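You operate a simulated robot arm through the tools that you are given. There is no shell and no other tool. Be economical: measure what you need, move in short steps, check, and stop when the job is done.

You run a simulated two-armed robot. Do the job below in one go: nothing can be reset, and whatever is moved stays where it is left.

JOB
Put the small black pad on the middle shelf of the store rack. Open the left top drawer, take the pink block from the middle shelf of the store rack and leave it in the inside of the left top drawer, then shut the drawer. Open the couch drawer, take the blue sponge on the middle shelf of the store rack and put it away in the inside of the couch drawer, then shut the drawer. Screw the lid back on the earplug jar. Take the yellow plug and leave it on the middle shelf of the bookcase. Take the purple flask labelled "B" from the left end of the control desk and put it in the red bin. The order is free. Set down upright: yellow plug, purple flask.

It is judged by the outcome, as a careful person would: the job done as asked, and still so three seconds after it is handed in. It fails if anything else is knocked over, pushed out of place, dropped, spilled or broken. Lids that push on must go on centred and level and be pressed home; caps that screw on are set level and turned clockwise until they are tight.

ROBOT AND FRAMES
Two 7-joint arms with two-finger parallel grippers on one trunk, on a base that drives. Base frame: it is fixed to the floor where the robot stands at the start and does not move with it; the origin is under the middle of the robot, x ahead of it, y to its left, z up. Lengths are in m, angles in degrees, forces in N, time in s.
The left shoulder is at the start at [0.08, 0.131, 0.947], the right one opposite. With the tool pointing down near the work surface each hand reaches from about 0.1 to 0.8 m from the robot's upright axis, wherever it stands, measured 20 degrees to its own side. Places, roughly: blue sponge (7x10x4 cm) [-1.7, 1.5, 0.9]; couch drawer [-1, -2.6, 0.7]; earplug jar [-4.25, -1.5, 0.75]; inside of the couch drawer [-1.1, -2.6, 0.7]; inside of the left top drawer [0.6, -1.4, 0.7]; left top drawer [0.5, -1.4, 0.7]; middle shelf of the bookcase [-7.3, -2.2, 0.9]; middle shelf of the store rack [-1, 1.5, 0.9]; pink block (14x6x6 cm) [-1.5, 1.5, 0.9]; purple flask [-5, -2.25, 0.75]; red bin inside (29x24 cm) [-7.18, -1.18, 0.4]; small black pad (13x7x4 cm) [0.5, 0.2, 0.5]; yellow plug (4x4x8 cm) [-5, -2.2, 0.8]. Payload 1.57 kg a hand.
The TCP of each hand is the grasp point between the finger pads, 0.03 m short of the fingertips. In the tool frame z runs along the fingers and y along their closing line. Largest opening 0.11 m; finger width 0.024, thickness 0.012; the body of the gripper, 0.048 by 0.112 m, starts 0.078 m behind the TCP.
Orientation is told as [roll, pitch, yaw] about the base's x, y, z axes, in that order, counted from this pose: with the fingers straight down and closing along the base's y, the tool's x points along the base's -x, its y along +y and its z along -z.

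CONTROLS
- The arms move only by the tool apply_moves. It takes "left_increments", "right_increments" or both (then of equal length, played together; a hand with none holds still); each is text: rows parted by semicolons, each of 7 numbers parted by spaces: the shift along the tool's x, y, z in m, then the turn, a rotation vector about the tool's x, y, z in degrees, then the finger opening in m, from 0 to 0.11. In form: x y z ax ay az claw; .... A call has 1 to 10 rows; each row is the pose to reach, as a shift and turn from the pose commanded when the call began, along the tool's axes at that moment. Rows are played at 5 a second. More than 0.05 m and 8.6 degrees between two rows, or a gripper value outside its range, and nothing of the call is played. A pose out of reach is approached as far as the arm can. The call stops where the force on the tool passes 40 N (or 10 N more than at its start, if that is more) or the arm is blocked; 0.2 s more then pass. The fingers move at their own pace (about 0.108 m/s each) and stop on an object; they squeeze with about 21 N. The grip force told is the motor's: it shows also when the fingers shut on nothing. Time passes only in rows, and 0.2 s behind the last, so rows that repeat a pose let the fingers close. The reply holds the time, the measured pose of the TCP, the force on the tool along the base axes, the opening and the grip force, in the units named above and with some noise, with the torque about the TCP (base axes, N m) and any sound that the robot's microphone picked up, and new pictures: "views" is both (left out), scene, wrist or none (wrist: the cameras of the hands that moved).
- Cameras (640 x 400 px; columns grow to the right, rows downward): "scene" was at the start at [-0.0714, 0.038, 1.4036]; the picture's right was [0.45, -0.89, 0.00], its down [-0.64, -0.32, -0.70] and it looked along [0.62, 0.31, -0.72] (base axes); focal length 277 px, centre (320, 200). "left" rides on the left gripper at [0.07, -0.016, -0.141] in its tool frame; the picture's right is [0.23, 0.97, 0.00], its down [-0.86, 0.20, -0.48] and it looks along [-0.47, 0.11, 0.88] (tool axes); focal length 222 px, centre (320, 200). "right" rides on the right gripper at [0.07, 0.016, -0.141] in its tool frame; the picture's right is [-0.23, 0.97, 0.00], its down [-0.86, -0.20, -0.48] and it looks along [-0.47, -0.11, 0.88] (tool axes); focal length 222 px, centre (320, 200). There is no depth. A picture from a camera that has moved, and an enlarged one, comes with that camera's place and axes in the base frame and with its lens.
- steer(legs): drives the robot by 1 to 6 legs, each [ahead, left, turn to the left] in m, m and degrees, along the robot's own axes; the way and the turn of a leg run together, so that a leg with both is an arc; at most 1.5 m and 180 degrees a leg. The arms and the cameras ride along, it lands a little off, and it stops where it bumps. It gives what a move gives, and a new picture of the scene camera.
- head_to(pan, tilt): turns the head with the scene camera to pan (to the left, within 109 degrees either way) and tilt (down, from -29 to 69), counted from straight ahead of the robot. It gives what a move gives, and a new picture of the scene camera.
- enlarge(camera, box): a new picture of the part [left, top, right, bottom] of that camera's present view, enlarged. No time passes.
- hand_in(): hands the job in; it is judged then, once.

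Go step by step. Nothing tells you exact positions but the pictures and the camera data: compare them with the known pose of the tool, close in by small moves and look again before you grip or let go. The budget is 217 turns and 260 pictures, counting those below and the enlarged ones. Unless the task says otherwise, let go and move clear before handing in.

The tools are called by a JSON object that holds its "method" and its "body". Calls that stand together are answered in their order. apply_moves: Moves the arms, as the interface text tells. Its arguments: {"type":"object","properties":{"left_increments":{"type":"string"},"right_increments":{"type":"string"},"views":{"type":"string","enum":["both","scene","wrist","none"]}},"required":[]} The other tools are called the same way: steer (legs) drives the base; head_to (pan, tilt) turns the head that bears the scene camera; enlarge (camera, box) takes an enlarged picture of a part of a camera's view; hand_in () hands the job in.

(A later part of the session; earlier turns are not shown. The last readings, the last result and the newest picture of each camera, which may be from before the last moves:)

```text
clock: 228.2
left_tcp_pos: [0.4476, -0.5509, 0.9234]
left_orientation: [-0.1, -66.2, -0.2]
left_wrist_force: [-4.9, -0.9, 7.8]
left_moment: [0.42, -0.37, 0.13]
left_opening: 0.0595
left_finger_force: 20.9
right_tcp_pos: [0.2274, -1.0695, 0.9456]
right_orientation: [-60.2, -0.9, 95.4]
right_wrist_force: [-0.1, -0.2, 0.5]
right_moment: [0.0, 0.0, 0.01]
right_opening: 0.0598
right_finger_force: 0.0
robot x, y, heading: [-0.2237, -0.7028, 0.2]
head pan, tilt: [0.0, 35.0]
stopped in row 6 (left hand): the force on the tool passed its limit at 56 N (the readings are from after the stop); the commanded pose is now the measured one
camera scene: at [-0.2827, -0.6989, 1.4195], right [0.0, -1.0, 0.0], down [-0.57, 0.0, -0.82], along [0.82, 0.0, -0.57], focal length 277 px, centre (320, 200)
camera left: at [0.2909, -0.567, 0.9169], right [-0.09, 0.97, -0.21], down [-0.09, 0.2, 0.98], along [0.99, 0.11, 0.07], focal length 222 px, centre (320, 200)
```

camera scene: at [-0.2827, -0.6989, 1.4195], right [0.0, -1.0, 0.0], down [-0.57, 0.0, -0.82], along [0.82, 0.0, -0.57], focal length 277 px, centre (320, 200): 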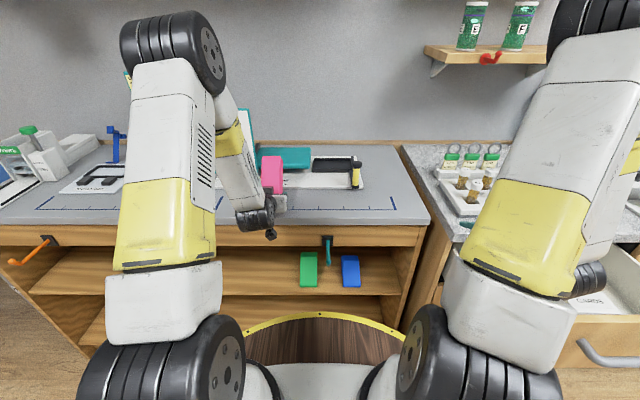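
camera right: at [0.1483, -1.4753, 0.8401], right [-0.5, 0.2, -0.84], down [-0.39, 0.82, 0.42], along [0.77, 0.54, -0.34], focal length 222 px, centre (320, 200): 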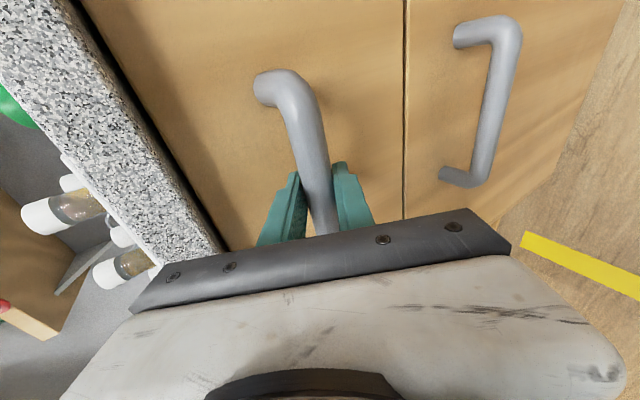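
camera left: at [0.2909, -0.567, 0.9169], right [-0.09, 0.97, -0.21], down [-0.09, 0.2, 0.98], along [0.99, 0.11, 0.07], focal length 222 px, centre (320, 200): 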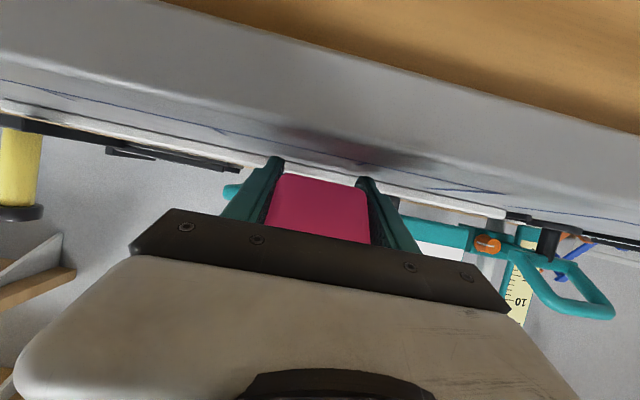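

{"method": "enlarge", "body": {"camera": "scene", "box": [200, 130, 380, 250]}}

```text
3.33 times, centred on (290, 190) of scene
camera zoom: at [-0.2827, -0.6989, 1.4195], right [0.0, -1.0, 0.0], down [-0.57, 0.0, -0.82], along [0.82, 0.0, -0.57], focal length 922 px, centre (420, 233)
```

zoom: 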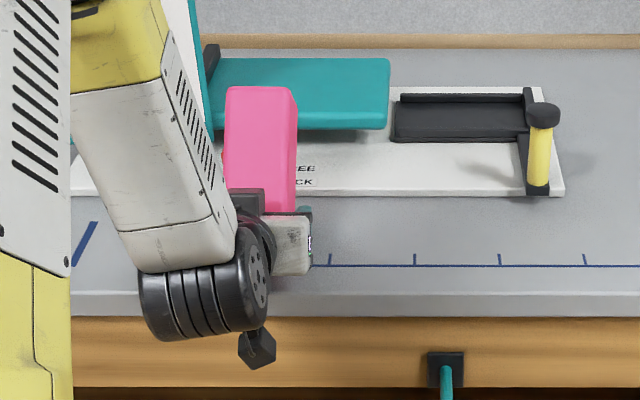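

The block's nose met the white board and it pivoted in the grip. Lift up and look at it.

{"method": "apply_moves", "body": {"left_increments": "-0.0229 0 -0.0101 0 0 0 0.04; -0.0549 0 -0.0242 0 0 0 0.04; -0.0549 0 -0.0242 0 0 0 0.04"}}

{"method": "enlarge", "body": {"camera": "scene", "box": [200, 110, 380, 230]}}

```text
clock: 229.0
left_tcp_pos: [0.4483, -0.5516, 0.9822]
left_orientation: [-0.1, -65.8, -0.1]
left_wrist_force: [-1.0, 0.2, -0.3]
left_moment: [-0.03, -0.02, -0.01]
left_opening: 0.0593
left_finger_force: 20.5
right_tcp_pos: [0.2274, -1.0699, 0.9461]
right_orientation: [-60.2, -0.9, 95.4]
right_wrist_force: [0.2, 0.2, 0.0]
right_moment: [-0.03, 0.0, 0.01]
right_opening: 0.0599
right_finger_force: 0.1
robot x, y, heading: [-0.2282, -0.6979, -0.0]
head pan, tilt: [0.0, 35.0]
camera scene: at [-0.282, -0.6988, 1.4195], right [0.0, -1.0, 0.0], down [-0.57, 0.0, -0.82], along [0.82, 0.0, -0.57], focal length 277 px, centre (320, 200)
camera left: at [0.2921, -0.568, 0.9771], right [-0.09, 0.97, -0.21], down [-0.09, 0.2, 0.98], along [0.99, 0.11, 0.07], focal length 222 px, centre (320, 200)
```

scene: 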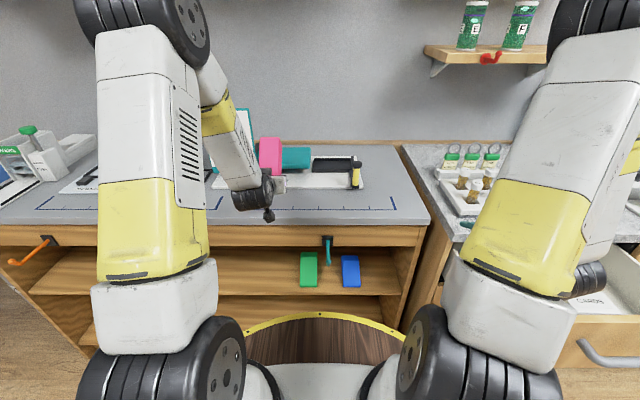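
left: 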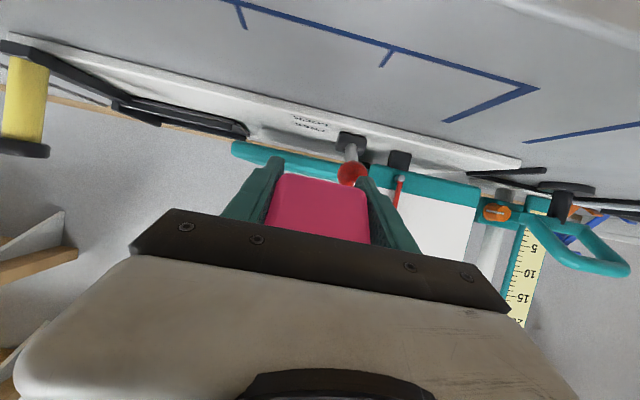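

```text
3.33 times, centred on (290, 170) of scene
camera zoom: at [-0.282, -0.6988, 1.4195], right [0.0, -1.0, 0.0], down [-0.57, 0.0, -0.82], along [0.82, 0.0, -0.57], focal length 922 px, centre (420, 300)
```

zoom: 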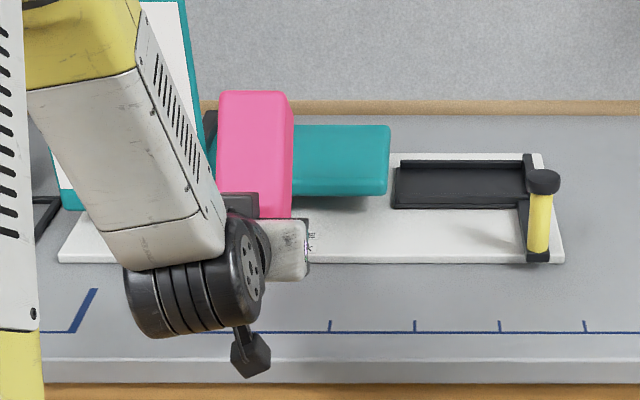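

A red lever ball on the board was under the nose; I'll check it after. Move the block to the clear strip to the right (y≈−0.80).

{"method": "apply_moves", "body": {"left_increments": "0.0025 -0.045 -0.0055 0 0 0 0.04; 0.005 -0.09 -0.011 0 0 0 0.04; 0.0074 -0.135 -0.0164 0 0 0 0.04; 0.0098 -0.18 -0.0219 0 0 0 0.04; 0.0123 -0.225 -0.0274 0 0 0 0.04; 0.0123 -0.25 -0.0274 0 0 0 0.04"}}

{"method": "enlarge", "body": {"camera": "scene", "box": [200, 110, 400, 240]}}

```text
clock: 230.4
left_tcp_pos: [0.4176, -0.7995, 0.9818]
left_orientation: [0.0, -66.0, -0.1]
left_wrist_force: [-0.1, 0.5, -0.3]
left_moment: [0.02, 0.0, -0.03]
left_opening: 0.0594
left_finger_force: 21.5
right_tcp_pos: [0.2285, -1.0699, 0.9442]
right_orientation: [-60.1, -0.8, 95.3]
right_wrist_force: [-0.2, 0.2, 0.9]
right_moment: [-0.04, -0.01, -0.05]
right_opening: 0.0598
right_finger_force: 0.0
robot x, y, heading: [-0.2259, -0.704, 0.1]
head pan, tilt: [0.0, 35.0]
camera scene: at [-0.282, -0.6985, 1.4195], right [0.0, -1.0, 0.0], down [-0.57, 0.0, -0.82], along [0.82, 0.0, -0.57], focal length 277 px, centre (320, 200)
camera left: at [0.259, -0.8157, 0.9756], right [-0.09, 0.97, -0.21], down [-0.09, 0.2, 0.98], along [0.99, 0.11, 0.07], focal length 222 px, centre (320, 200)
```

scene: 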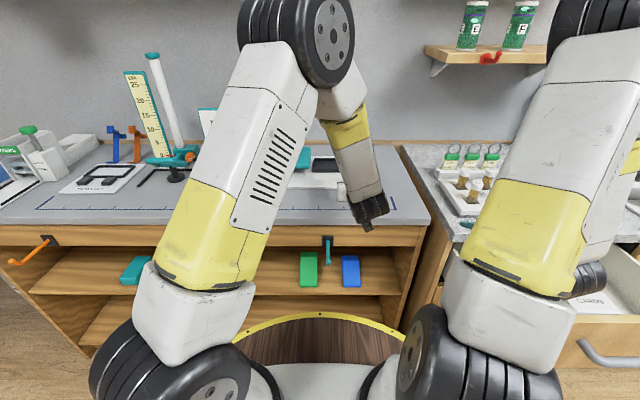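
left: 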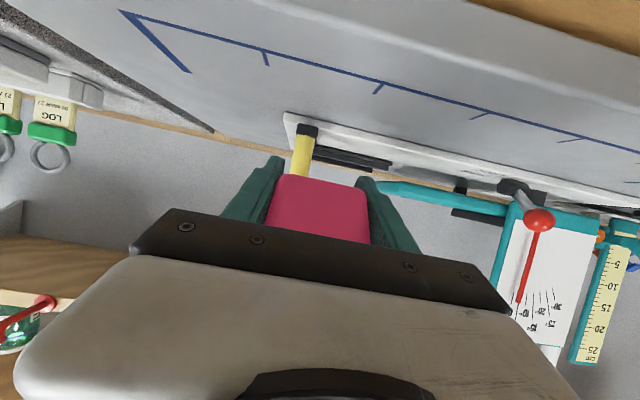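

```text
3.08 times, centred on (300, 175) of scene
camera zoom: at [-0.282, -0.6985, 1.4195], right [0.0, -1.0, 0.0], down [-0.57, 0.0, -0.82], along [0.82, 0.0, -0.57], focal length 852 px, centre (382, 277)
```

zoom: 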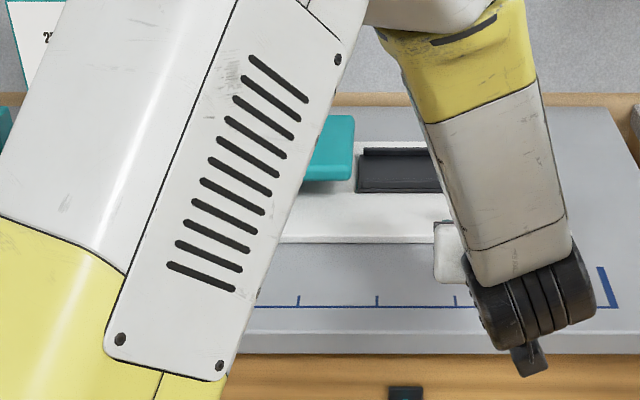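

{"method": "apply_moves", "body": {"left_increments": "0.0183 0 0.0081 0 0 0 0.04; 0.0366 0 0.0163 0 0 0 0.04; 0.0457 0 0.0203 0 0 0 0.04; 0.0503 0 0.0224 0 0 0 0.04; 0.0548 0 0.0244 0 0 0 0.04; 0.0594 0 0.0264 0 0 0 0.04; 0.064 0 0.0285 0 0 0 0.04"}}

```text
clock: 231.9
left_tcp_pos: [0.4208, -0.8006, 0.9246]
left_orientation: [-0.4, -66.9, 0.3]
left_wrist_force: [1.6, -0.2, 4.1]
left_moment: [0.13, -0.13, -0.08]
left_opening: 0.0593
left_finger_force: 20.8
right_tcp_pos: [0.2268, -1.0703, 0.9446]
right_orientation: [-60.2, -0.8, 95.3]
right_wrist_force: [-0.6, 0.1, 0.2]
right_moment: [0.01, 0.0, 0.01]
right_opening: 0.0599
right_finger_force: 0.1
robot x, y, heading: [-0.2278, -0.7021, -0.1]
head pan, tilt: [0.0, 35.0]
stopped in row 7 (left hand): the force on the tool passed its limit at 47 N (the readings are from after the stop); the commanded pose is now the measured one
camera scene: at [-0.2824, -0.6988, 1.4195], right [0.0, -1.0, 0.0], down [-0.57, 0.0, -0.82], along [0.82, 0.0, -0.57], focal length 277 px, centre (320, 200)
camera left: at [0.2632, -0.8167, 0.9144], right [-0.09, 0.97, -0.21], down [-0.11, 0.2, 0.97], along [0.99, 0.11, 0.09], focal length 222 px, centre (320, 200)
```

scene: 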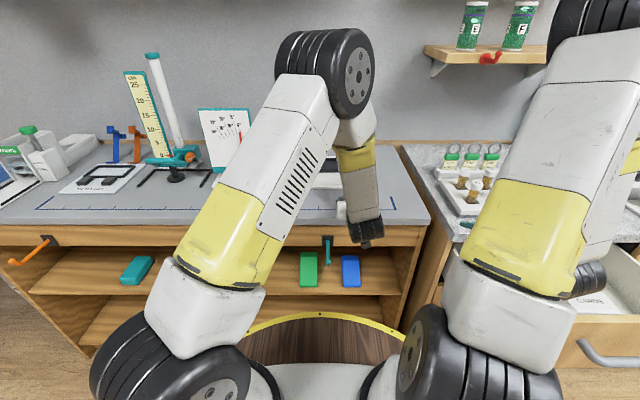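
left: 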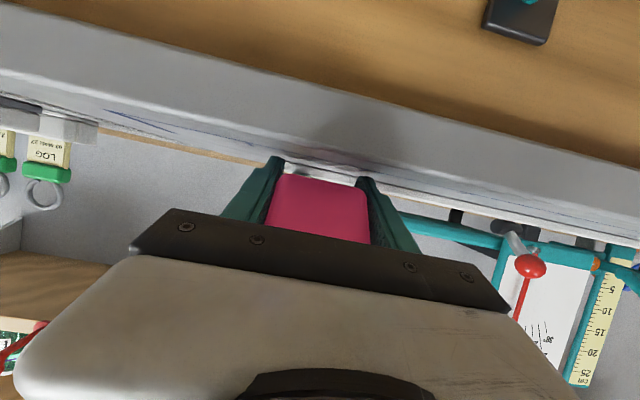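

Desk top is at z≈0.90 (fingertips touch). Release the block here.

{"method": "apply_moves", "body": {"left_increments": "-0.003 0 -0.001 0 0 0 0.07; -0.003 0 -0.001 0 0 0 0.09; -0.003 0 -0.001 0 0 0 0.1; 0.0102 0 -0.032 0 0 0 0.1; 0.0234 0 -0.063 0 0 0 0.1; 0.0366 0 -0.094 0 0 0 0.1; 0.0498 0 -0.125 0 0 0 0.1"}}

```text
clock: 233.5
left_tcp_pos: [0.2859, -0.801, 0.9268]
left_orientation: [-0.5, -66.9, 0.2]
left_wrist_force: [0.0, 0.2, 0.9]
left_moment: [0.0, -0.01, -0.05]
left_opening: 0.1002
left_finger_force: 0.0
right_tcp_pos: [0.2274, -1.0706, 0.9447]
right_orientation: [-60.1, -0.9, 95.3]
right_wrist_force: [1.0, -0.1, 0.2]
right_moment: [0.03, -0.01, -0.03]
right_opening: 0.0601
right_finger_force: 0.2
robot x, y, heading: [-0.2259, -0.6985, 0.2]
head pan, tilt: [0.0, 35.0]
camera scene: at [-0.2819, -0.6988, 1.4195], right [0.0, -1.0, 0.0], down [-0.57, 0.0, -0.82], along [0.82, 0.0, -0.57], focal length 277 px, centre (320, 200)
camera left: at [0.1278, -0.8172, 0.9184], right [-0.09, 0.97, -0.21], down [-0.1, 0.2, 0.97], along [0.99, 0.11, 0.08], focal length 222 px, centre (320, 200)
```

scene: 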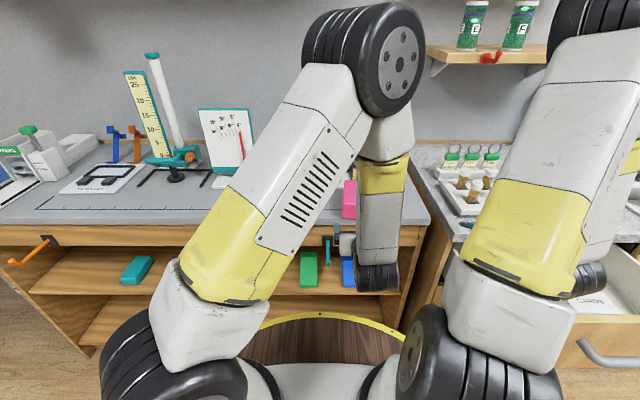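
left: 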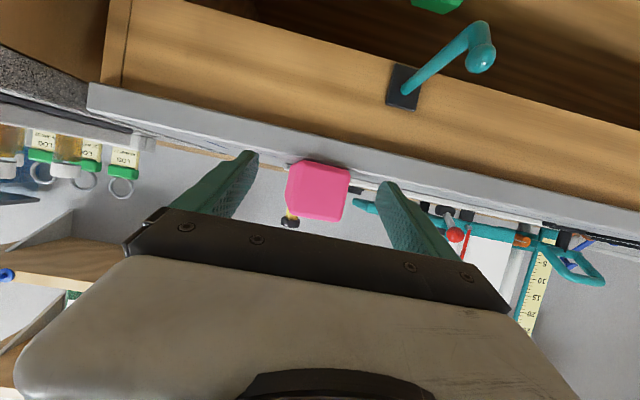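

Block lies flat on the desk. Now turn the left hand to point straight down above it.

{"method": "apply_moves", "body": {"left_increments": "-0.0429 0 -0.0183 0 6.7 0 0.1; -0.0859 0 -0.0366 0 13.4 0 0.1; -0.1288 0 -0.0549 0 20.1 0 0.1; -0.1399 0 -0.0288 0 26.8 0 0.1; -0.151 0 -0.0028 0 33.5 0 0.1; -0.1621 0 0.0233 0 40.1 0 0.1; -0.1732 0 0.0494 0 46.8 0 0.1; -0.1843 0 0.0754 0 53.5 0 0.1; -0.1954 0 0.1015 0 60.2 0 0.1; -0.1954 0 0.1015 0 66.9 0 0.1"}}

```text
clock: 235.7
left_tcp_pos: [0.4563, -0.8015, 1.0664]
left_orientation: [-0.2, 0.2, -0.2]
left_wrist_force: [-0.2, -0.3, 0.0]
left_moment: [-0.01, -0.05, 0.03]
left_opening: 0.0999
left_finger_force: 0.1
right_tcp_pos: [0.2276, -1.0699, 0.9448]
right_orientation: [-60.1, -1.0, 95.3]
right_wrist_force: [0.3, -0.2, 0.4]
right_moment: [-0.02, 0.03, -0.03]
right_opening: 0.0599
right_finger_force: 0.1
robot x, y, heading: [-0.2271, -0.7015, 0.4]
head pan, tilt: [0.0, 35.0]
camera scene: at [-0.2825, -0.6987, 1.4195], right [0.0, -1.0, 0.0], down [-0.57, 0.0, -0.82], along [0.82, 0.0, -0.57], focal length 277 px, centre (320, 200)
camera left: at [0.3865, -0.817, 1.2083], right [-0.22, 0.97, 0.0], down [0.86, 0.2, 0.48], along [0.46, 0.1, -0.88], focal length 222 px, centre (320, 200)
```

scene: 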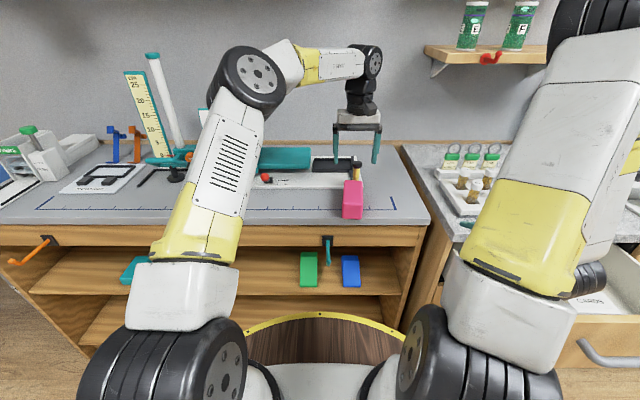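
left: 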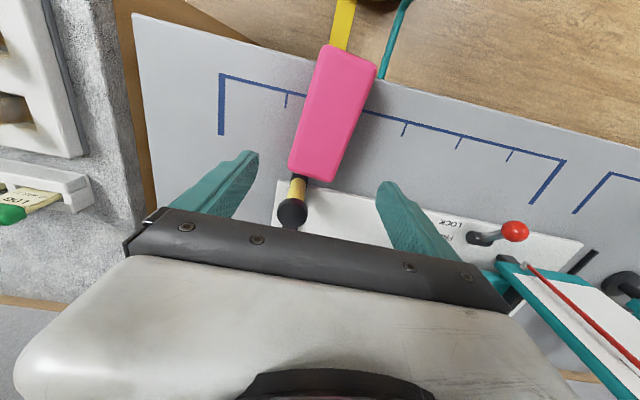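

{"method": "enlarge", "body": {"camera": "scene", "box": [230, 130, 380, 230]}}

```text
4.00 times, centred on (305, 180) of scene
camera zoom: at [-0.2825, -0.6987, 1.4195], right [0.0, -1.0, 0.0], down [-0.57, 0.0, -0.82], along [0.82, 0.0, -0.57], focal length 1107 px, centre (380, 280)
```

zoom: 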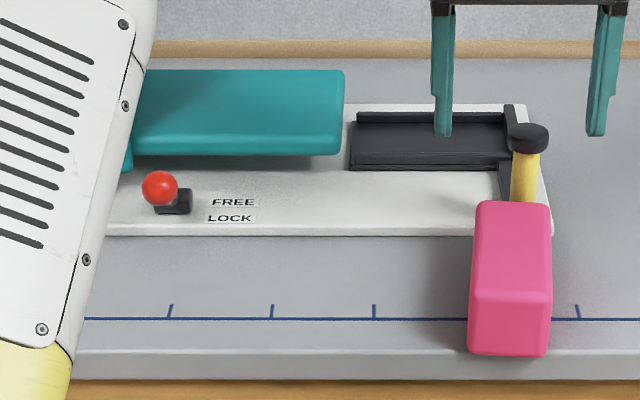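

The lever is unchanged. The block's centre is ≈(0.425, −0.80). Lower straight down and grip it.

{"method": "apply_moves", "body": {"left_increments": "0.015 -0.001 0.03 0 0 0 0.1; 0.031 -0.001 0.065 0 0 0 0.1; 0.031 -0.001 0.1 0 0 0 0.1; 0.031 -0.001 0.126 0 0 0 0.1; 0.031 -0.001 0.126 0 0 0 0.06; 0.031 -0.001 0.126 0 0 0 0.04; 0.031 -0.001 0.126 0 0 0 0.04", "views": "wrist"}}

```text
clock: 237.3
left_tcp_pos: [0.425, -0.8003, 0.9388]
left_orientation: [-0.1, 0.0, -0.2]
left_wrist_force: [0.7, 0.1, 0.3]
left_moment: [-0.01, -0.05, -0.01]
left_opening: 0.059
left_finger_force: 20.9
right_tcp_pos: [0.228, -1.0687, 0.9438]
right_orientation: [-60.0, -0.9, 95.2]
right_wrist_force: [-0.2, -0.5, -0.3]
right_moment: [-0.01, 0.01, 0.02]
right_opening: 0.06
right_finger_force: 0.1
robot x, y, heading: [-0.2277, -0.7002, 0.0]
head pan, tilt: [0.0, 35.0]
camera left: at [0.3558, -0.816, 1.0807], right [-0.22, 0.97, 0.0], down [0.86, 0.2, 0.48], along [0.47, 0.1, -0.88], focal length 222 px, centre (320, 200)
```

left: 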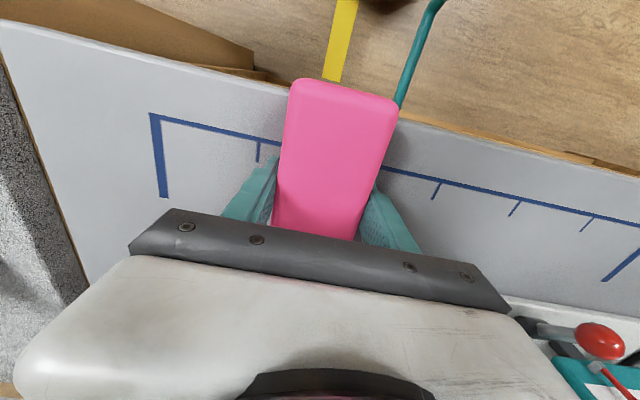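

Gripped from above. Lift, back away, and drive to the open drawer.

{"method": "apply_moves", "body": {"left_increments": "0 0 -0.04 0 0 0 0.04; 0 0 -0.08 0 0 0 0.04; 0 0 -0.12 0 0 0 0.04", "views": "none"}}

{"method": "steer", "body": {"legs": [[-0.24, 0, 0], [0, -0.6, 0]]}}

{"method": "enlarge", "body": {"camera": "left", "box": [0, 0, 640, 400]}}

```text
clock: 238.1
left_tcp_pos: [0.4247, -0.8001, 1.0576]
left_orientation: [-0.2, 0.0, -0.2]
left_wrist_force: [0.4, -0.3, -0.5]
left_moment: [-0.03, 0.01, 0.03]
left_opening: 0.0593
left_finger_force: 21.3
right_tcp_pos: [0.2286, -1.0706, 0.9446]
right_orientation: [-60.1, -0.9, 95.4]
right_wrist_force: [-0.4, -0.2, 0.1]
right_moment: [-0.01, -0.03, 0.03]
right_opening: 0.0601
right_finger_force: 0.0
robot x, y, heading: [-0.2244, -0.7029, 0.1]
head pan, tilt: [0.0, 35.0]
```

```text
clock: 242.9
left_tcp_pos: [0.1877, -1.3917, 1.0567]
left_orientation: [-0.3, -0.1, 0.3]
left_wrist_force: [0.7, 0.6, -0.3]
left_moment: [0.01, 0.03, 0.02]
left_opening: 0.0592
left_finger_force: 20.6
right_tcp_pos: [-0.0077, -1.6648, 0.9437]
right_orientation: [-60.0, -0.9, 95.8]
right_wrist_force: [-0.3, -0.1, -0.6]
right_moment: [-0.01, -0.01, -0.01]
right_opening: 0.0601
right_finger_force: 0.1
robot x, y, heading: [-0.4612, -1.2993, 0.8]
head pan, tilt: [0.0, 35.0]
camera scene: at [-0.5201, -1.297, 1.4195], right [0.01, -1.0, 0.0], down [-0.57, -0.01, -0.82], along [0.82, 0.01, -0.57], focal length 277 px, centre (320, 200)
```

scene: 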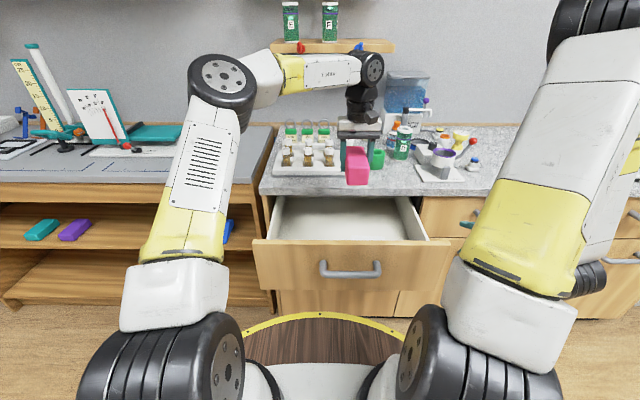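

```text
1.00 times, centred on (320, 200) of left (not enlarged: the box is as wide or as high as the picture)
camera zoom: at [0.1181, -1.409, 1.1991], right [-0.23, 0.97, 0.0], down [0.85, 0.21, 0.48], along [0.46, 0.11, -0.88], focal length 222 px, centre (320, 200)
```

zoom: 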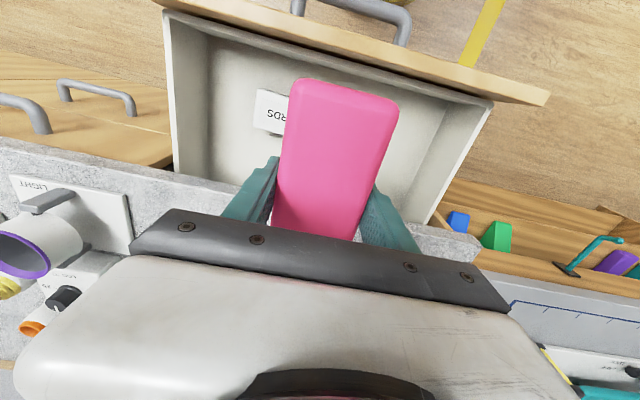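

A card box lies in the drawer at y≈−1.49; I'll shift the block to y≈−1.32 and lower it in.

{"method": "apply_moves", "body": {"left_increments": "0.003 0.035 0 0 0 0 0.04; 0.005 0.07 0 0 0 0 0.04; 0.005 0.07 0.045 0 0 0 0.04; 0.005 0.07 0.09 0 0 0 0.04; 0.005 0.07 0.135 0 0 0 0.04; 0.005 0.07 0.18 0 0 0 0.04; 0.005 0.07 0.21 0 0 0 0.04"}}

```text
clock: 244.5
left_tcp_pos: [0.1818, -1.3226, 0.8471]
left_orientation: [-0.2, 0.0, 0.2]
left_wrist_force: [-0.3, 0.2, -0.2]
left_moment: [-0.04, 0.0, 0.04]
left_opening: 0.0591
left_finger_force: 21.0
right_tcp_pos: [-0.0068, -1.6639, 0.9445]
right_orientation: [-60.1, -1.0, 95.8]
right_wrist_force: [-0.3, -0.4, 1.2]
right_moment: [0.01, -0.04, -0.03]
right_opening: 0.0602
right_finger_force: 0.0
robot x, y, heading: [-0.465, -1.2986, 0.7]
head pan, tilt: [0.0, 35.0]
camera scene: at [-0.5203, -1.297, 1.4195], right [0.01, -1.0, 0.0], down [-0.57, -0.01, -0.82], along [0.82, 0.01, -0.57], focal length 277 px, centre (320, 200)
camera left: at [0.1125, -1.3394, 0.9884], right [-0.23, 0.97, 0.0], down [0.85, 0.21, 0.48], along [0.47, 0.11, -0.88], focal length 222 px, centre (320, 200)
```

scene: 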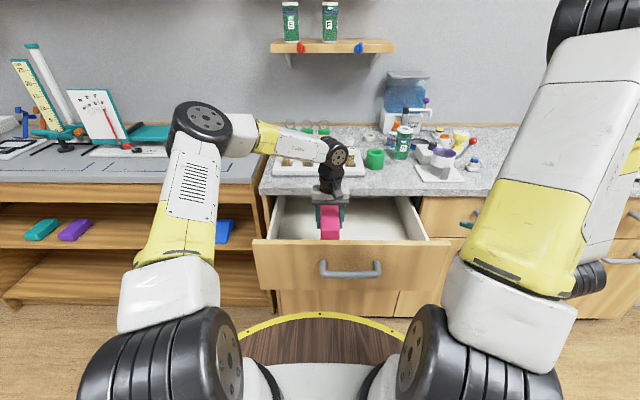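
left: 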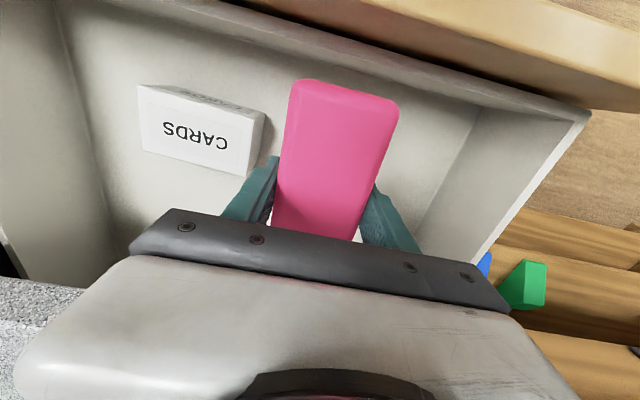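

{"method": "apply_moves", "body": {"left_increments": "0 0 0.03 0 0 0 0.04; 0 0 0.055 0 0 0 0.04; 0 0 0.07 0 0 0 0.04; 0 0 0.08 0 0 0 0.04; 0 0 0.088 0 0 0 0.04; 0 0 0.096 0 0 0 0.04", "views": "wrist"}}

```text
clock: 245.9
left_tcp_pos: [0.1808, -1.3234, 0.7522]
left_orientation: [-0.2, 0.1, 0.3]
left_wrist_force: [0.7, 0.3, -0.4]
left_moment: [0.02, -0.01, 0.03]
left_opening: 0.0592
left_finger_force: 20.9
right_tcp_pos: [-0.0082, -1.6641, 0.9449]
right_orientation: [-60.2, -1.0, 95.8]
right_wrist_force: [-1.0, 0.1, 1.4]
right_moment: [0.01, 0.0, -0.02]
right_opening: 0.06
right_finger_force: 0.1
robot x, y, heading: [-0.4674, -1.3, 0.5]
head pan, tilt: [0.0, 35.0]
camera left: at [0.1114, -1.3404, 0.8948], right [-0.23, 0.97, 0.0], down [0.85, 0.21, 0.48], along [0.46, 0.11, -0.88], focal length 222 px, centre (320, 200)
```

left: 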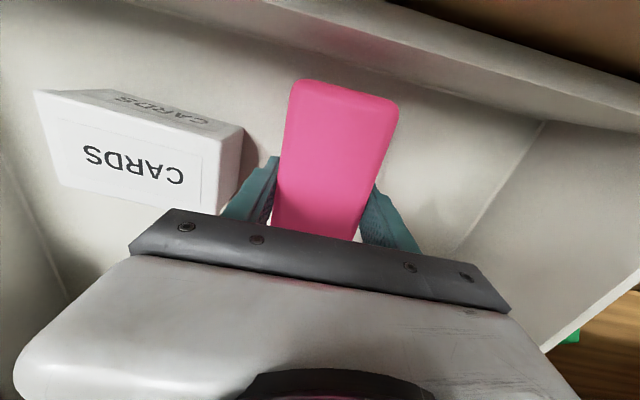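

{"method": "apply_moves", "body": {"left_increments": "0 0 0.006 0 0 0 0.04; 0 0 0.012 0 0 0 0.04; 0 0 0.018 0 0 0 0.04; 0 0 0.024 0 0 0 0.04; 0 0 0.03 0 0 0 0.04; 0 0 0.036 0 0 0 0.04", "views": "wrist"}}

```text
clock: 247.3
left_tcp_pos: [0.1796, -1.3248, 0.7157]
left_orientation: [-0.1, 0.0, 0.3]
left_wrist_force: [0.0, -0.2, -0.2]
left_moment: [-0.02, -0.03, -0.01]
left_opening: 0.0592
left_finger_force: 20.9
right_tcp_pos: [-0.007, -1.6642, 0.9441]
right_orientation: [-60.1, -0.9, 95.7]
right_wrist_force: [0.8, 0.8, 0.6]
right_moment: [-0.01, 0.0, 0.0]
right_opening: 0.0599
right_finger_force: 0.1
robot x, y, heading: [-0.4608, -1.2964, 0.5]
head pan, tilt: [0.0, 35.0]
camera left: at [0.1109, -1.3411, 0.858], right [-0.23, 0.97, 0.0], down [0.85, 0.21, 0.48], along [0.47, 0.11, -0.88], focal length 222 px, centre (320, 200)
```

left: 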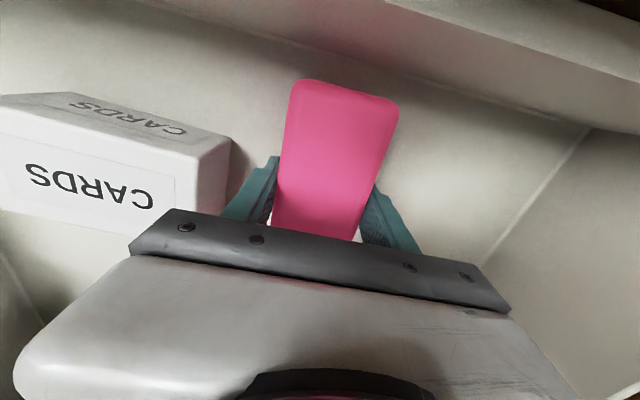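

{"method": "apply_moves", "body": {"left_increments": "0 0 0.005 0 0 0 0.04; 0 0 0.01 0 0 0 0.04; 0 0 0.015 0 0 0 0.04; 0 0 0.02 0 0 0 0.04; 0 0 0.025 0 0 0 0.04; 0 0 0.03 0 0 0 0.04", "views": "none"}}

```text
clock: 248.1
left_tcp_pos: [0.1853, -1.3244, 0.7053]
left_orientation: [-0.2, -0.3, 0.4]
left_wrist_force: [0.7, 1.9, 6.1]
left_moment: [0.2, 0.35, -0.03]
left_opening: 0.0591
left_finger_force: 21.1
right_tcp_pos: [-0.0071, -1.664, 0.9445]
right_orientation: [-60.1, -0.9, 95.7]
right_wrist_force: [0.0, -0.2, 0.2]
right_moment: [0.0, -0.02, 0.0]
right_opening: 0.0601
right_finger_force: 0.0
robot x, y, heading: [-0.4649, -1.2944, 0.6]
head pan, tilt: [0.0, 35.0]
stopped in row 4 (left hand): the force on the tool passed its limit at 48 N (the readings are from after the stop); the commanded pose is now the measured one
```

Touchdown. Release and lift out.

{"method": "apply_moves", "body": {"left_increments": "0 0 0 0 0 0 0.07; 0 0 0 0 0 0 0.078; 0 0 -0.02 0 0 0 0.078; 0 0 -0.06 0 0 0 0.078; 0 0 -0.1 0 0 0 0.078; 0 0 -0.14 0 0 0 0.078; 0 0 -0.18 0 0 0 0.078; 0 0 -0.22 0 0 0 0.078; 0 0 -0.26 0 0 0 0.078"}}

```text
clock: 250.1
left_tcp_pos: [0.1826, -1.3252, 0.9644]
left_orientation: [-0.2, -0.2, 0.2]
left_wrist_force: [0.4, 0.4, -0.3]
left_moment: [0.03, 0.0, -0.04]
left_opening: 0.0782
left_finger_force: 0.1
right_tcp_pos: [-0.0073, -1.6643, 0.9441]
right_orientation: [-60.0, -0.9, 95.8]
right_wrist_force: [1.0, -0.1, 0.2]
right_moment: [-0.02, 0.04, 0.01]
right_opening: 0.0598
right_finger_force: 0.1
robot x, y, heading: [-0.4654, -1.2985, 0.6]
head pan, tilt: [0.0, 35.0]
camera scene: at [-0.5199, -1.297, 1.4195], right [0.01, -1.0, 0.0], down [-0.57, -0.01, -0.82], along [0.82, 0.01, -0.57], focal length 277 px, centre (320, 200)
camera left: at [0.1127, -1.3418, 1.1059], right [-0.23, 0.97, 0.0], down [0.85, 0.21, 0.48], along [0.47, 0.11, -0.88], focal length 222 px, centre (320, 200)
```

scene: 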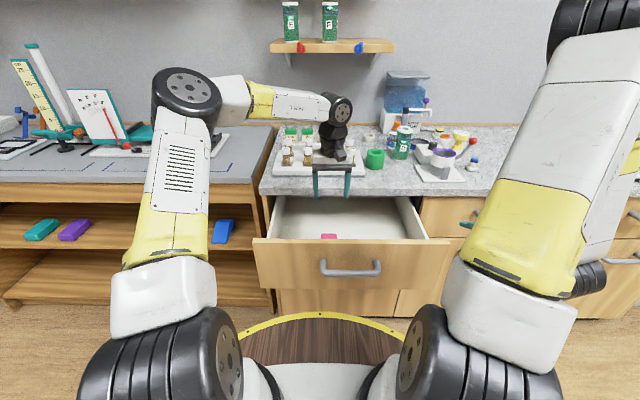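
left: 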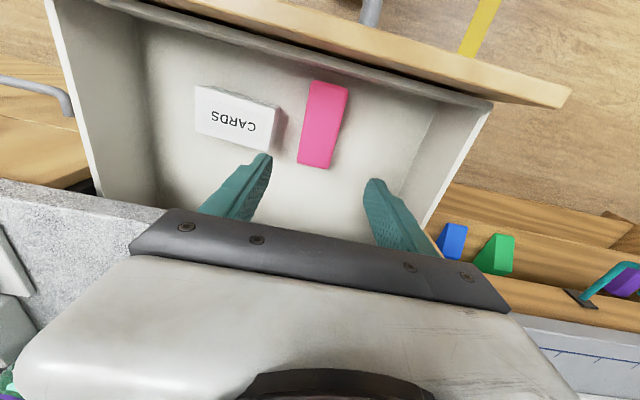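

Pink block is in the drawer. Retract the left hand, shift left so the right hand is at the drawer's middle, and lower its closed fingers before the face.

{"method": "apply_moves", "body": {"left_increments": "0.045 0 -0.01 0 0 0 0.07; 0.09 0 -0.02 0 0 0 0.07; 0.135 0 -0.03 0 0 0 0.07; 0.18 0 -0.04 0 0 0 0.07; 0.2 0 -0.05 0 0 0 0.07", "right_increments": "0 0 0 0 0 0 0.03; 0 0 0 0 0 0 0; 0 0 0 0 0 0 0; 0 0 0 0 0 0 0; 0 0 0 0 0 0 0", "views": "none"}}

{"method": "steer", "body": {"legs": [[0, 0.27, -0.6]]}}

{"method": "apply_moves", "body": {"right_increments": "0 0.0376 0.0215 0 0 0 0; 0 0.0752 0.043 0 0 0 0; 0 0.1128 0.0646 0 0 0 0; 0 0.1128 0.0646 0 0 0 0"}}

```text
clock: 251.3
left_tcp_pos: [-0.0193, -1.3255, 1.0127]
left_orientation: [-0.1, -0.2, 0.5]
left_wrist_force: [0.3, -0.3, -0.4]
left_moment: [0.0, 0.01, 0.0]
left_opening: 0.0703
left_finger_force: 0.1
right_tcp_pos: [-0.0066, -1.6646, 0.9453]
right_orientation: [-60.1, -0.9, 95.9]
right_wrist_force: [0.2, 0.1, 0.4]
right_moment: [0.0, 0.02, -0.02]
right_opening: 0.0
right_finger_force: 21.1
robot x, y, heading: [-0.4661, -1.2952, 0.5]
head pan, tilt: [0.0, 35.0]
```

```text
clock: 253.2
left_tcp_pos: [-0.0199, -1.0652, 1.0128]
left_orientation: [-0.2, -0.1, -0.5]
left_wrist_force: [-0.3, -0.1, -0.5]
left_moment: [-0.03, 0.03, 0.0]
left_opening: 0.0697
left_finger_force: 0.0
right_tcp_pos: [-0.0136, -1.4021, 0.9442]
right_orientation: [-60.1, -0.9, 95.0]
right_wrist_force: [-0.2, -0.3, -0.3]
right_moment: [0.04, -0.02, 0.01]
right_opening: 0.0
right_finger_force: 20.8
robot x, y, heading: [-0.4646, -1.027, -0.4]
head pan, tilt: [0.0, 35.0]
camera scene: at [-0.521, -1.0281, 1.4195], right [0.0, -1.0, 0.0], down [-0.57, 0.0, -0.82], along [0.82, 0.0, -0.57], focal length 277 px, centre (320, 200)
```

scene: 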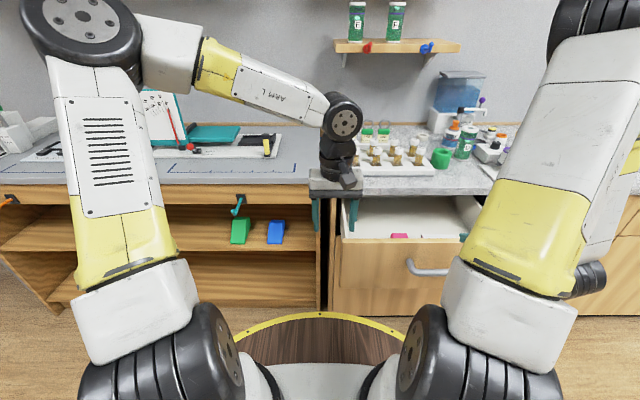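

```text
clock: 254.2
left_tcp_pos: [-0.021, -1.0641, 1.0133]
left_orientation: [-0.3, -0.2, -0.6]
left_wrist_force: [0.1, -0.2, 0.1]
left_moment: [0.0, -0.01, -0.01]
left_opening: 0.07
left_finger_force: 0.0
right_tcp_pos: [-0.0146, -1.3996, 0.8127]
right_orientation: [-60.2, -0.8, 95.0]
right_wrist_force: [0.0, 0.6, 0.2]
right_moment: [-0.01, 0.01, 0.0]
right_opening: 0.0
right_finger_force: 20.4
robot x, y, heading: [-0.4685, -1.0282, -0.6]
head pan, tilt: [0.0, 35.0]
camera scene: at [-0.5211, -1.028, 1.4195], right [0.0, -1.0, 0.0], down [-0.57, 0.0, -0.82], along [0.82, 0.0, -0.57], focal length 277 px, centre (320, 200)
camera right: at [-0.1372, -1.482, 0.8679], right [-0.5, 0.2, -0.84], down [-0.39, 0.82, 0.42], along [0.77, 0.54, -0.34], focal length 222 px, centre (320, 200)
```

scene: 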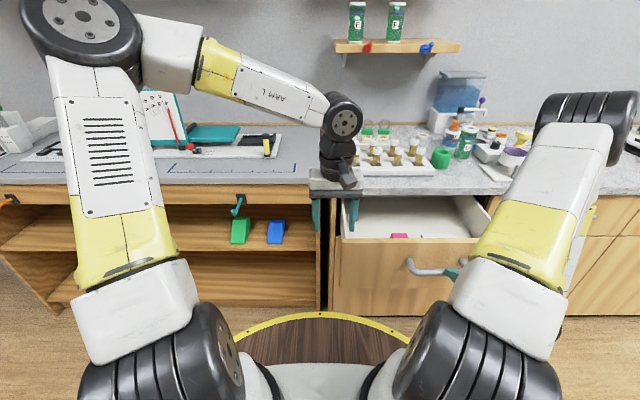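
right: 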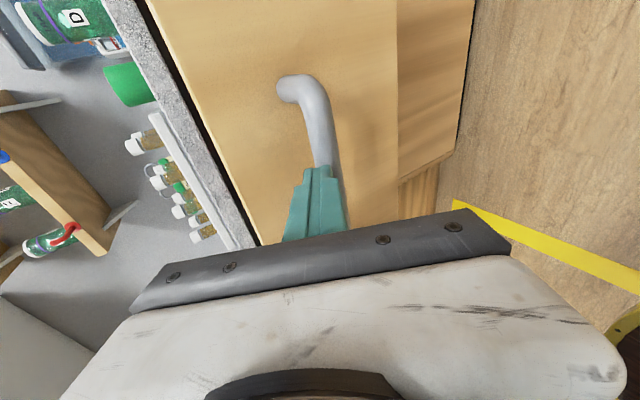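

{"method": "apply_moves", "body": {"right_increments": "0.0033 -0.0238 0.0294 0 0 0 0; 0.0065 -0.0424 0.0618 0 0 0 0; 0.0098 -0.061 0.0942 0 0 0 0; 0.0131 -0.0796 0.1266 0 0 0 0; 0.0163 -0.0982 0.159 0 0 0 0; 0.0196 -0.1168 0.1914 0 0 0 0; 0.0228 -0.1354 0.2238 0 0 0 0; 0.0261 -0.154 0.2562 0 0 0 0"}}

```text
clock: 255.9
left_tcp_pos: [-0.0218, -1.0635, 1.0132]
left_orientation: [-0.2, -0.2, -0.4]
left_wrist_force: [-0.4, -0.3, 0.2]
left_moment: [-0.04, 0.0, -0.01]
left_opening: 0.0702
left_finger_force: 0.0
right_tcp_pos: [0.2483, -1.402, 0.82]
right_orientation: [-60.1, -1.1, 95.0]
right_wrist_force: [-23.1, 8.4, 22.0]
right_moment: [0.03, 0.06, -0.02]
right_opening: 0.0001
right_finger_force: 21.0
robot x, y, heading: [-0.4665, -1.0332, -0.3]
head pan, tilt: [0.0, 35.0]
stopped in row 8 (right hand): the force on the tool passed its limit at 107 N (the readings are from after the stop); the commanded pose is now the measured one
camera scene: at [-0.523, -1.0271, 1.4195], right [0.0, -1.0, 0.0], down [-0.57, 0.0, -0.82], along [0.82, 0.0, -0.57], focal length 277 px, centre (320, 200)
camera right: at [0.125, -1.4828, 0.8746], right [-0.51, 0.2, -0.84], down [-0.39, 0.82, 0.43], along [0.77, 0.54, -0.34], focal length 222 px, centre (320, 200)
```

scene: 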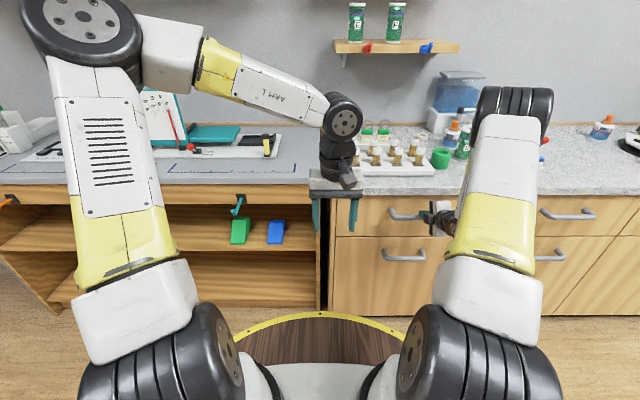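
right: 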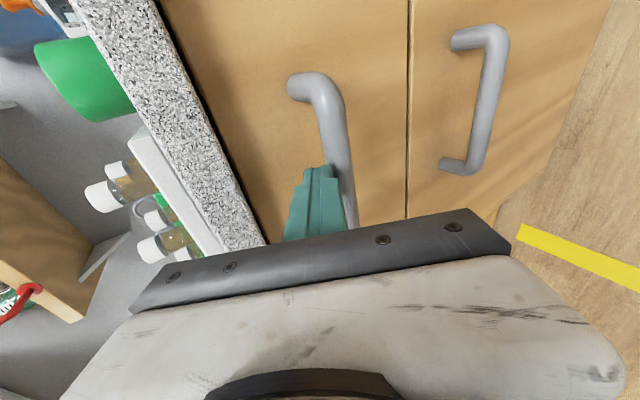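

Drawer is shut. Retract the right hand and drive west toward the jar table, keeping north of the stanchions.

{"method": "apply_moves", "body": {"right_increments": "-0.0036 0.0062 -0.0443 0 0 0 0; -0.0073 0.0123 -0.0887 0 0 0 0.02; -0.0109 0.0185 -0.133 0 0 0 0.05; -0.0145 0.0247 -0.1773 0 0 0 0.06; -0.0182 0.0308 -0.2217 0 0 0 0.06; -0.0218 0.037 -0.266 0 0 0 0.06", "views": "none"}}

{"method": "steer", "body": {"legs": [[-0.4, 0, 0], [0, 0, 180], [0, -0.9, 0], [1.5, 0, 0], [1.0, 0, 0]]}}

{"method": "head_to", "body": {"pan": 30, "tilt": 25}}

```text
clock: 257.3
left_tcp_pos: [-0.0212, -1.0646, 1.0117]
left_orientation: [-0.2, -0.2, -0.5]
left_wrist_force: [0.4, 0.2, 0.4]
left_moment: [-0.02, 0.04, -0.03]
left_opening: 0.07
left_finger_force: 0.1
right_tcp_pos: [-0.0027, -1.4012, 0.9186]
right_orientation: [-59.7, -1.1, 95.2]
right_wrist_force: [0.0, -0.5, -0.8]
right_moment: [0.0, 0.0, 0.0]
right_opening: 0.0599
right_finger_force: 0.0
robot x, y, heading: [-0.4634, -1.0317, -0.4]
head pan, tilt: [0.0, 35.0]
```

```text
clock: 283.2
left_tcp_pos: [-3.764, -0.0118, 1.0125]
left_orientation: [-0.2, -0.2, 179.0]
left_wrist_force: [-0.6, 0.6, -0.3]
left_moment: [-0.02, 0.01, -0.04]
left_opening: 0.0701
left_finger_force: 0.0
right_tcp_pos: [-3.7805, 0.3252, 0.9189]
right_orientation: [-59.9, -1.1, -85.5]
right_wrist_force: [-1.4, -0.5, -0.2]
right_moment: [-0.02, -0.04, -0.04]
right_opening: 0.06
right_finger_force: 0.0
robot x, y, heading: [-3.3213, -0.0473, 179.4]
head pan, tilt: [0.0, 35.0]
camera scene: at [-3.2714, -0.0503, 1.4195], right [0.01, 1.0, 0.0], down [0.57, -0.01, -0.82], along [-0.82, 0.01, -0.57], focal length 277 px, centre (320, 200)
```

scene: 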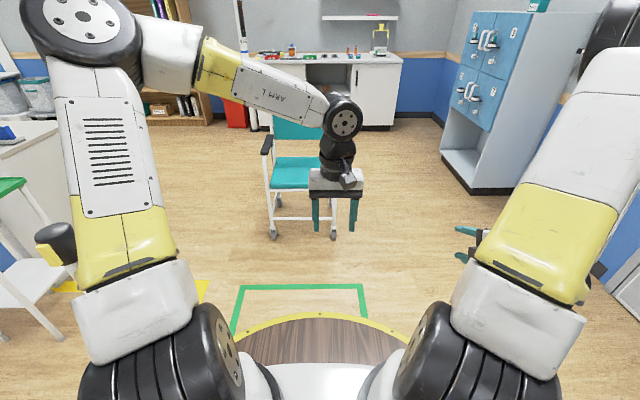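

```text
clock: 284.1
left_tcp_pos: [-3.7637, -0.0124, 1.0126]
left_orientation: [-0.2, -0.2, 179.0]
left_wrist_force: [-0.8, 0.5, -0.2]
left_moment: [0.01, -0.02, 0.0]
left_opening: 0.0701
left_finger_force: 0.1
right_tcp_pos: [-3.7803, 0.3236, 0.9201]
right_orientation: [-59.9, -1.0, -85.4]
right_wrist_force: [0.5, -0.5, 1.0]
right_moment: [-0.04, -0.03, 0.0]
right_opening: 0.06
right_finger_force: 0.0
robot x, y, heading: [-3.3187, -0.0507, 179.3]
head pan, tilt: [30.0, 25.0]
camera scene: at [-3.2638, -0.0964, 1.4353], right [-0.49, 0.87, 0.0], down [0.37, 0.21, -0.91], along [-0.79, -0.44, -0.42], focal length 277 px, centre (320, 200)
```

scene: 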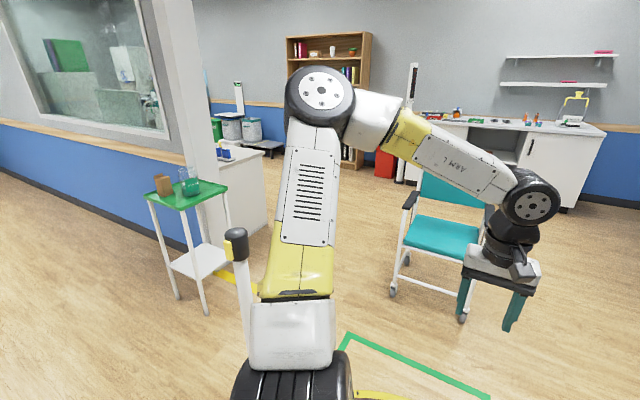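

{"method": "enlarge", "body": {"camera": "scene", "box": [130, 120, 290, 220]}}

{"method": "enlarge", "body": {"camera": "scene", "box": [280, 20, 440, 190]}}

```text
4.00 times, centred on (210, 170) of scene
camera zoom: at [-3.2638, -0.0964, 1.4353], right [-0.49, 0.87, 0.0], down [0.37, 0.21, -0.91], along [-0.79, -0.44, -0.42], focal length 1107 px, centre (760, 320)
```

zoom: 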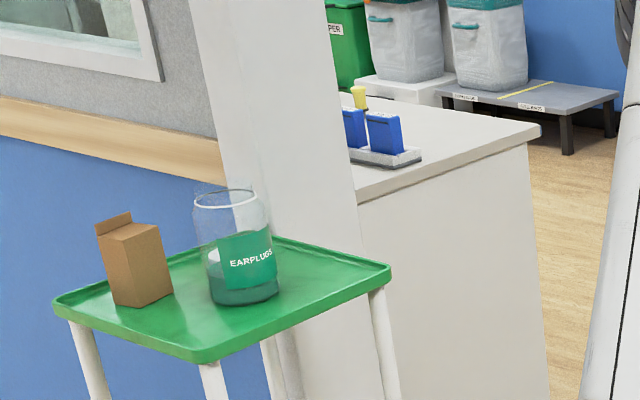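

```text
2.35 times, centred on (360, 105) of scene
camera zoom: at [-3.2638, -0.0964, 1.4353], right [-0.49, 0.87, 0.0], down [0.37, 0.21, -0.91], along [-0.79, -0.44, -0.42], focal length 651 px, centre (226, 424)
```

zoom: 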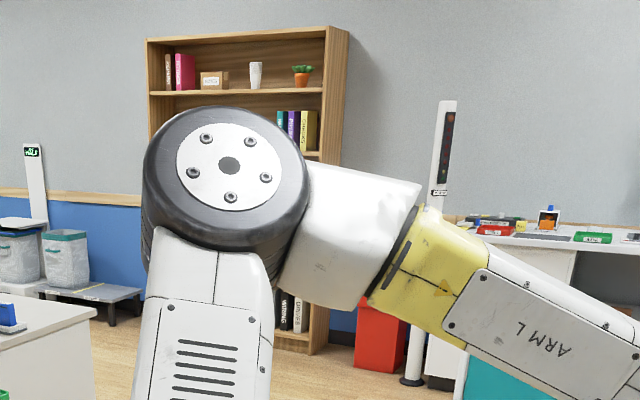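

The jar (no lid) is on the green-topped stand at ≈(−4.2, −1.57); yellow plug seems to be in a blue holder on the control desk. Drive to the stand, between stanchion and chair, facing −y.

{"method": "steer", "body": {"legs": [[0.8, 0.2, 0], [0, 0, 90.5], [0.5, -0.13, 0]]}}

{"method": "head_to", "body": {"pan": 0, "tilt": 45}}

```text
clock: 295.0
left_tcp_pos: [-4.2675, -1.1906, 1.0123]
left_orientation: [-0.2, -0.1, -90.4]
left_wrist_force: [0.4, 0.1, -0.2]
left_moment: [0.02, 0.03, 0.01]
left_opening: 0.0698
left_finger_force: 0.0
right_tcp_pos: [-4.6041, -1.2101, 0.9193]
right_orientation: [-59.9, -1.0, 5.2]
right_wrist_force: [0.2, -1.1, 0.7]
right_moment: [-0.02, 0.02, 0.0]
right_opening: 0.0597
right_finger_force: 0.1
robot x, y, heading: [-4.2312, -0.7438, -90.0]
head pan, tilt: [30.0, 25.0]
camera scene: at [-4.1911, -0.6844, 1.4353], right [-0.87, -0.5, 0.0], down [-0.21, 0.37, -0.91], along [0.45, -0.79, -0.42], focal length 277 px, centre (320, 200)
```

scene: 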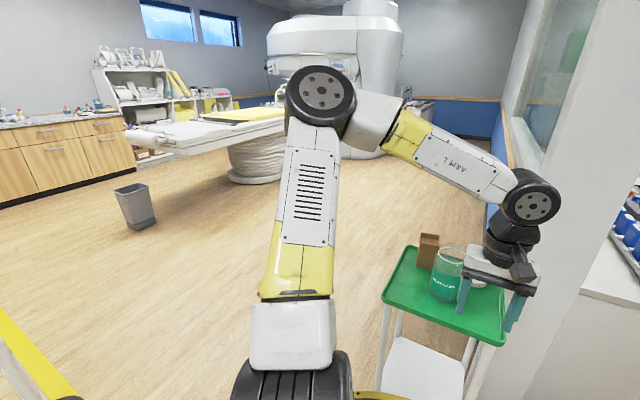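

```text
clock: 296.0
left_tcp_pos: [-4.2683, -1.1912, 1.013]
left_orientation: [-0.2, -0.1, -90.2]
left_wrist_force: [0.4, -0.6, -0.3]
left_moment: [0.0, 0.0, 0.02]
left_opening: 0.0701
left_finger_force: 0.1
right_tcp_pos: [-4.6042, -1.2109, 0.9189]
right_orientation: [-59.7, -1.0, 5.2]
right_wrist_force: [-0.3, -0.4, 1.5]
right_moment: [0.0, -0.03, 0.01]
right_opening: 0.0602
right_finger_force: 0.0
robot x, y, heading: [-4.2357, -0.7476, -90.5]
head pan, tilt: [0.0, 45.0]
camera scene: at [-4.2371, -0.6859, 1.4047], right [-1.0, 0.0, 0.0], down [0.0, 0.71, -0.71], along [0.0, -0.71, -0.71], focal length 277 px, centre (320, 200)
```

scene: 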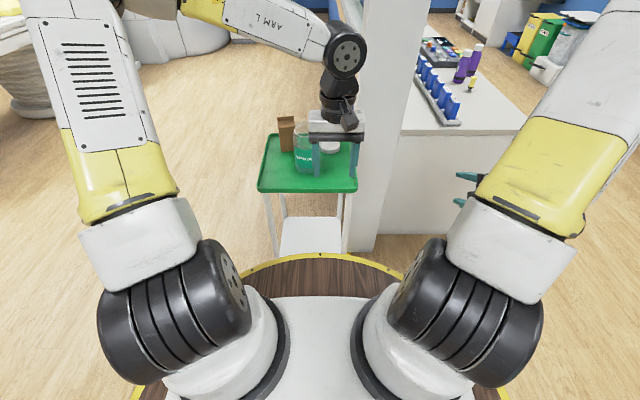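

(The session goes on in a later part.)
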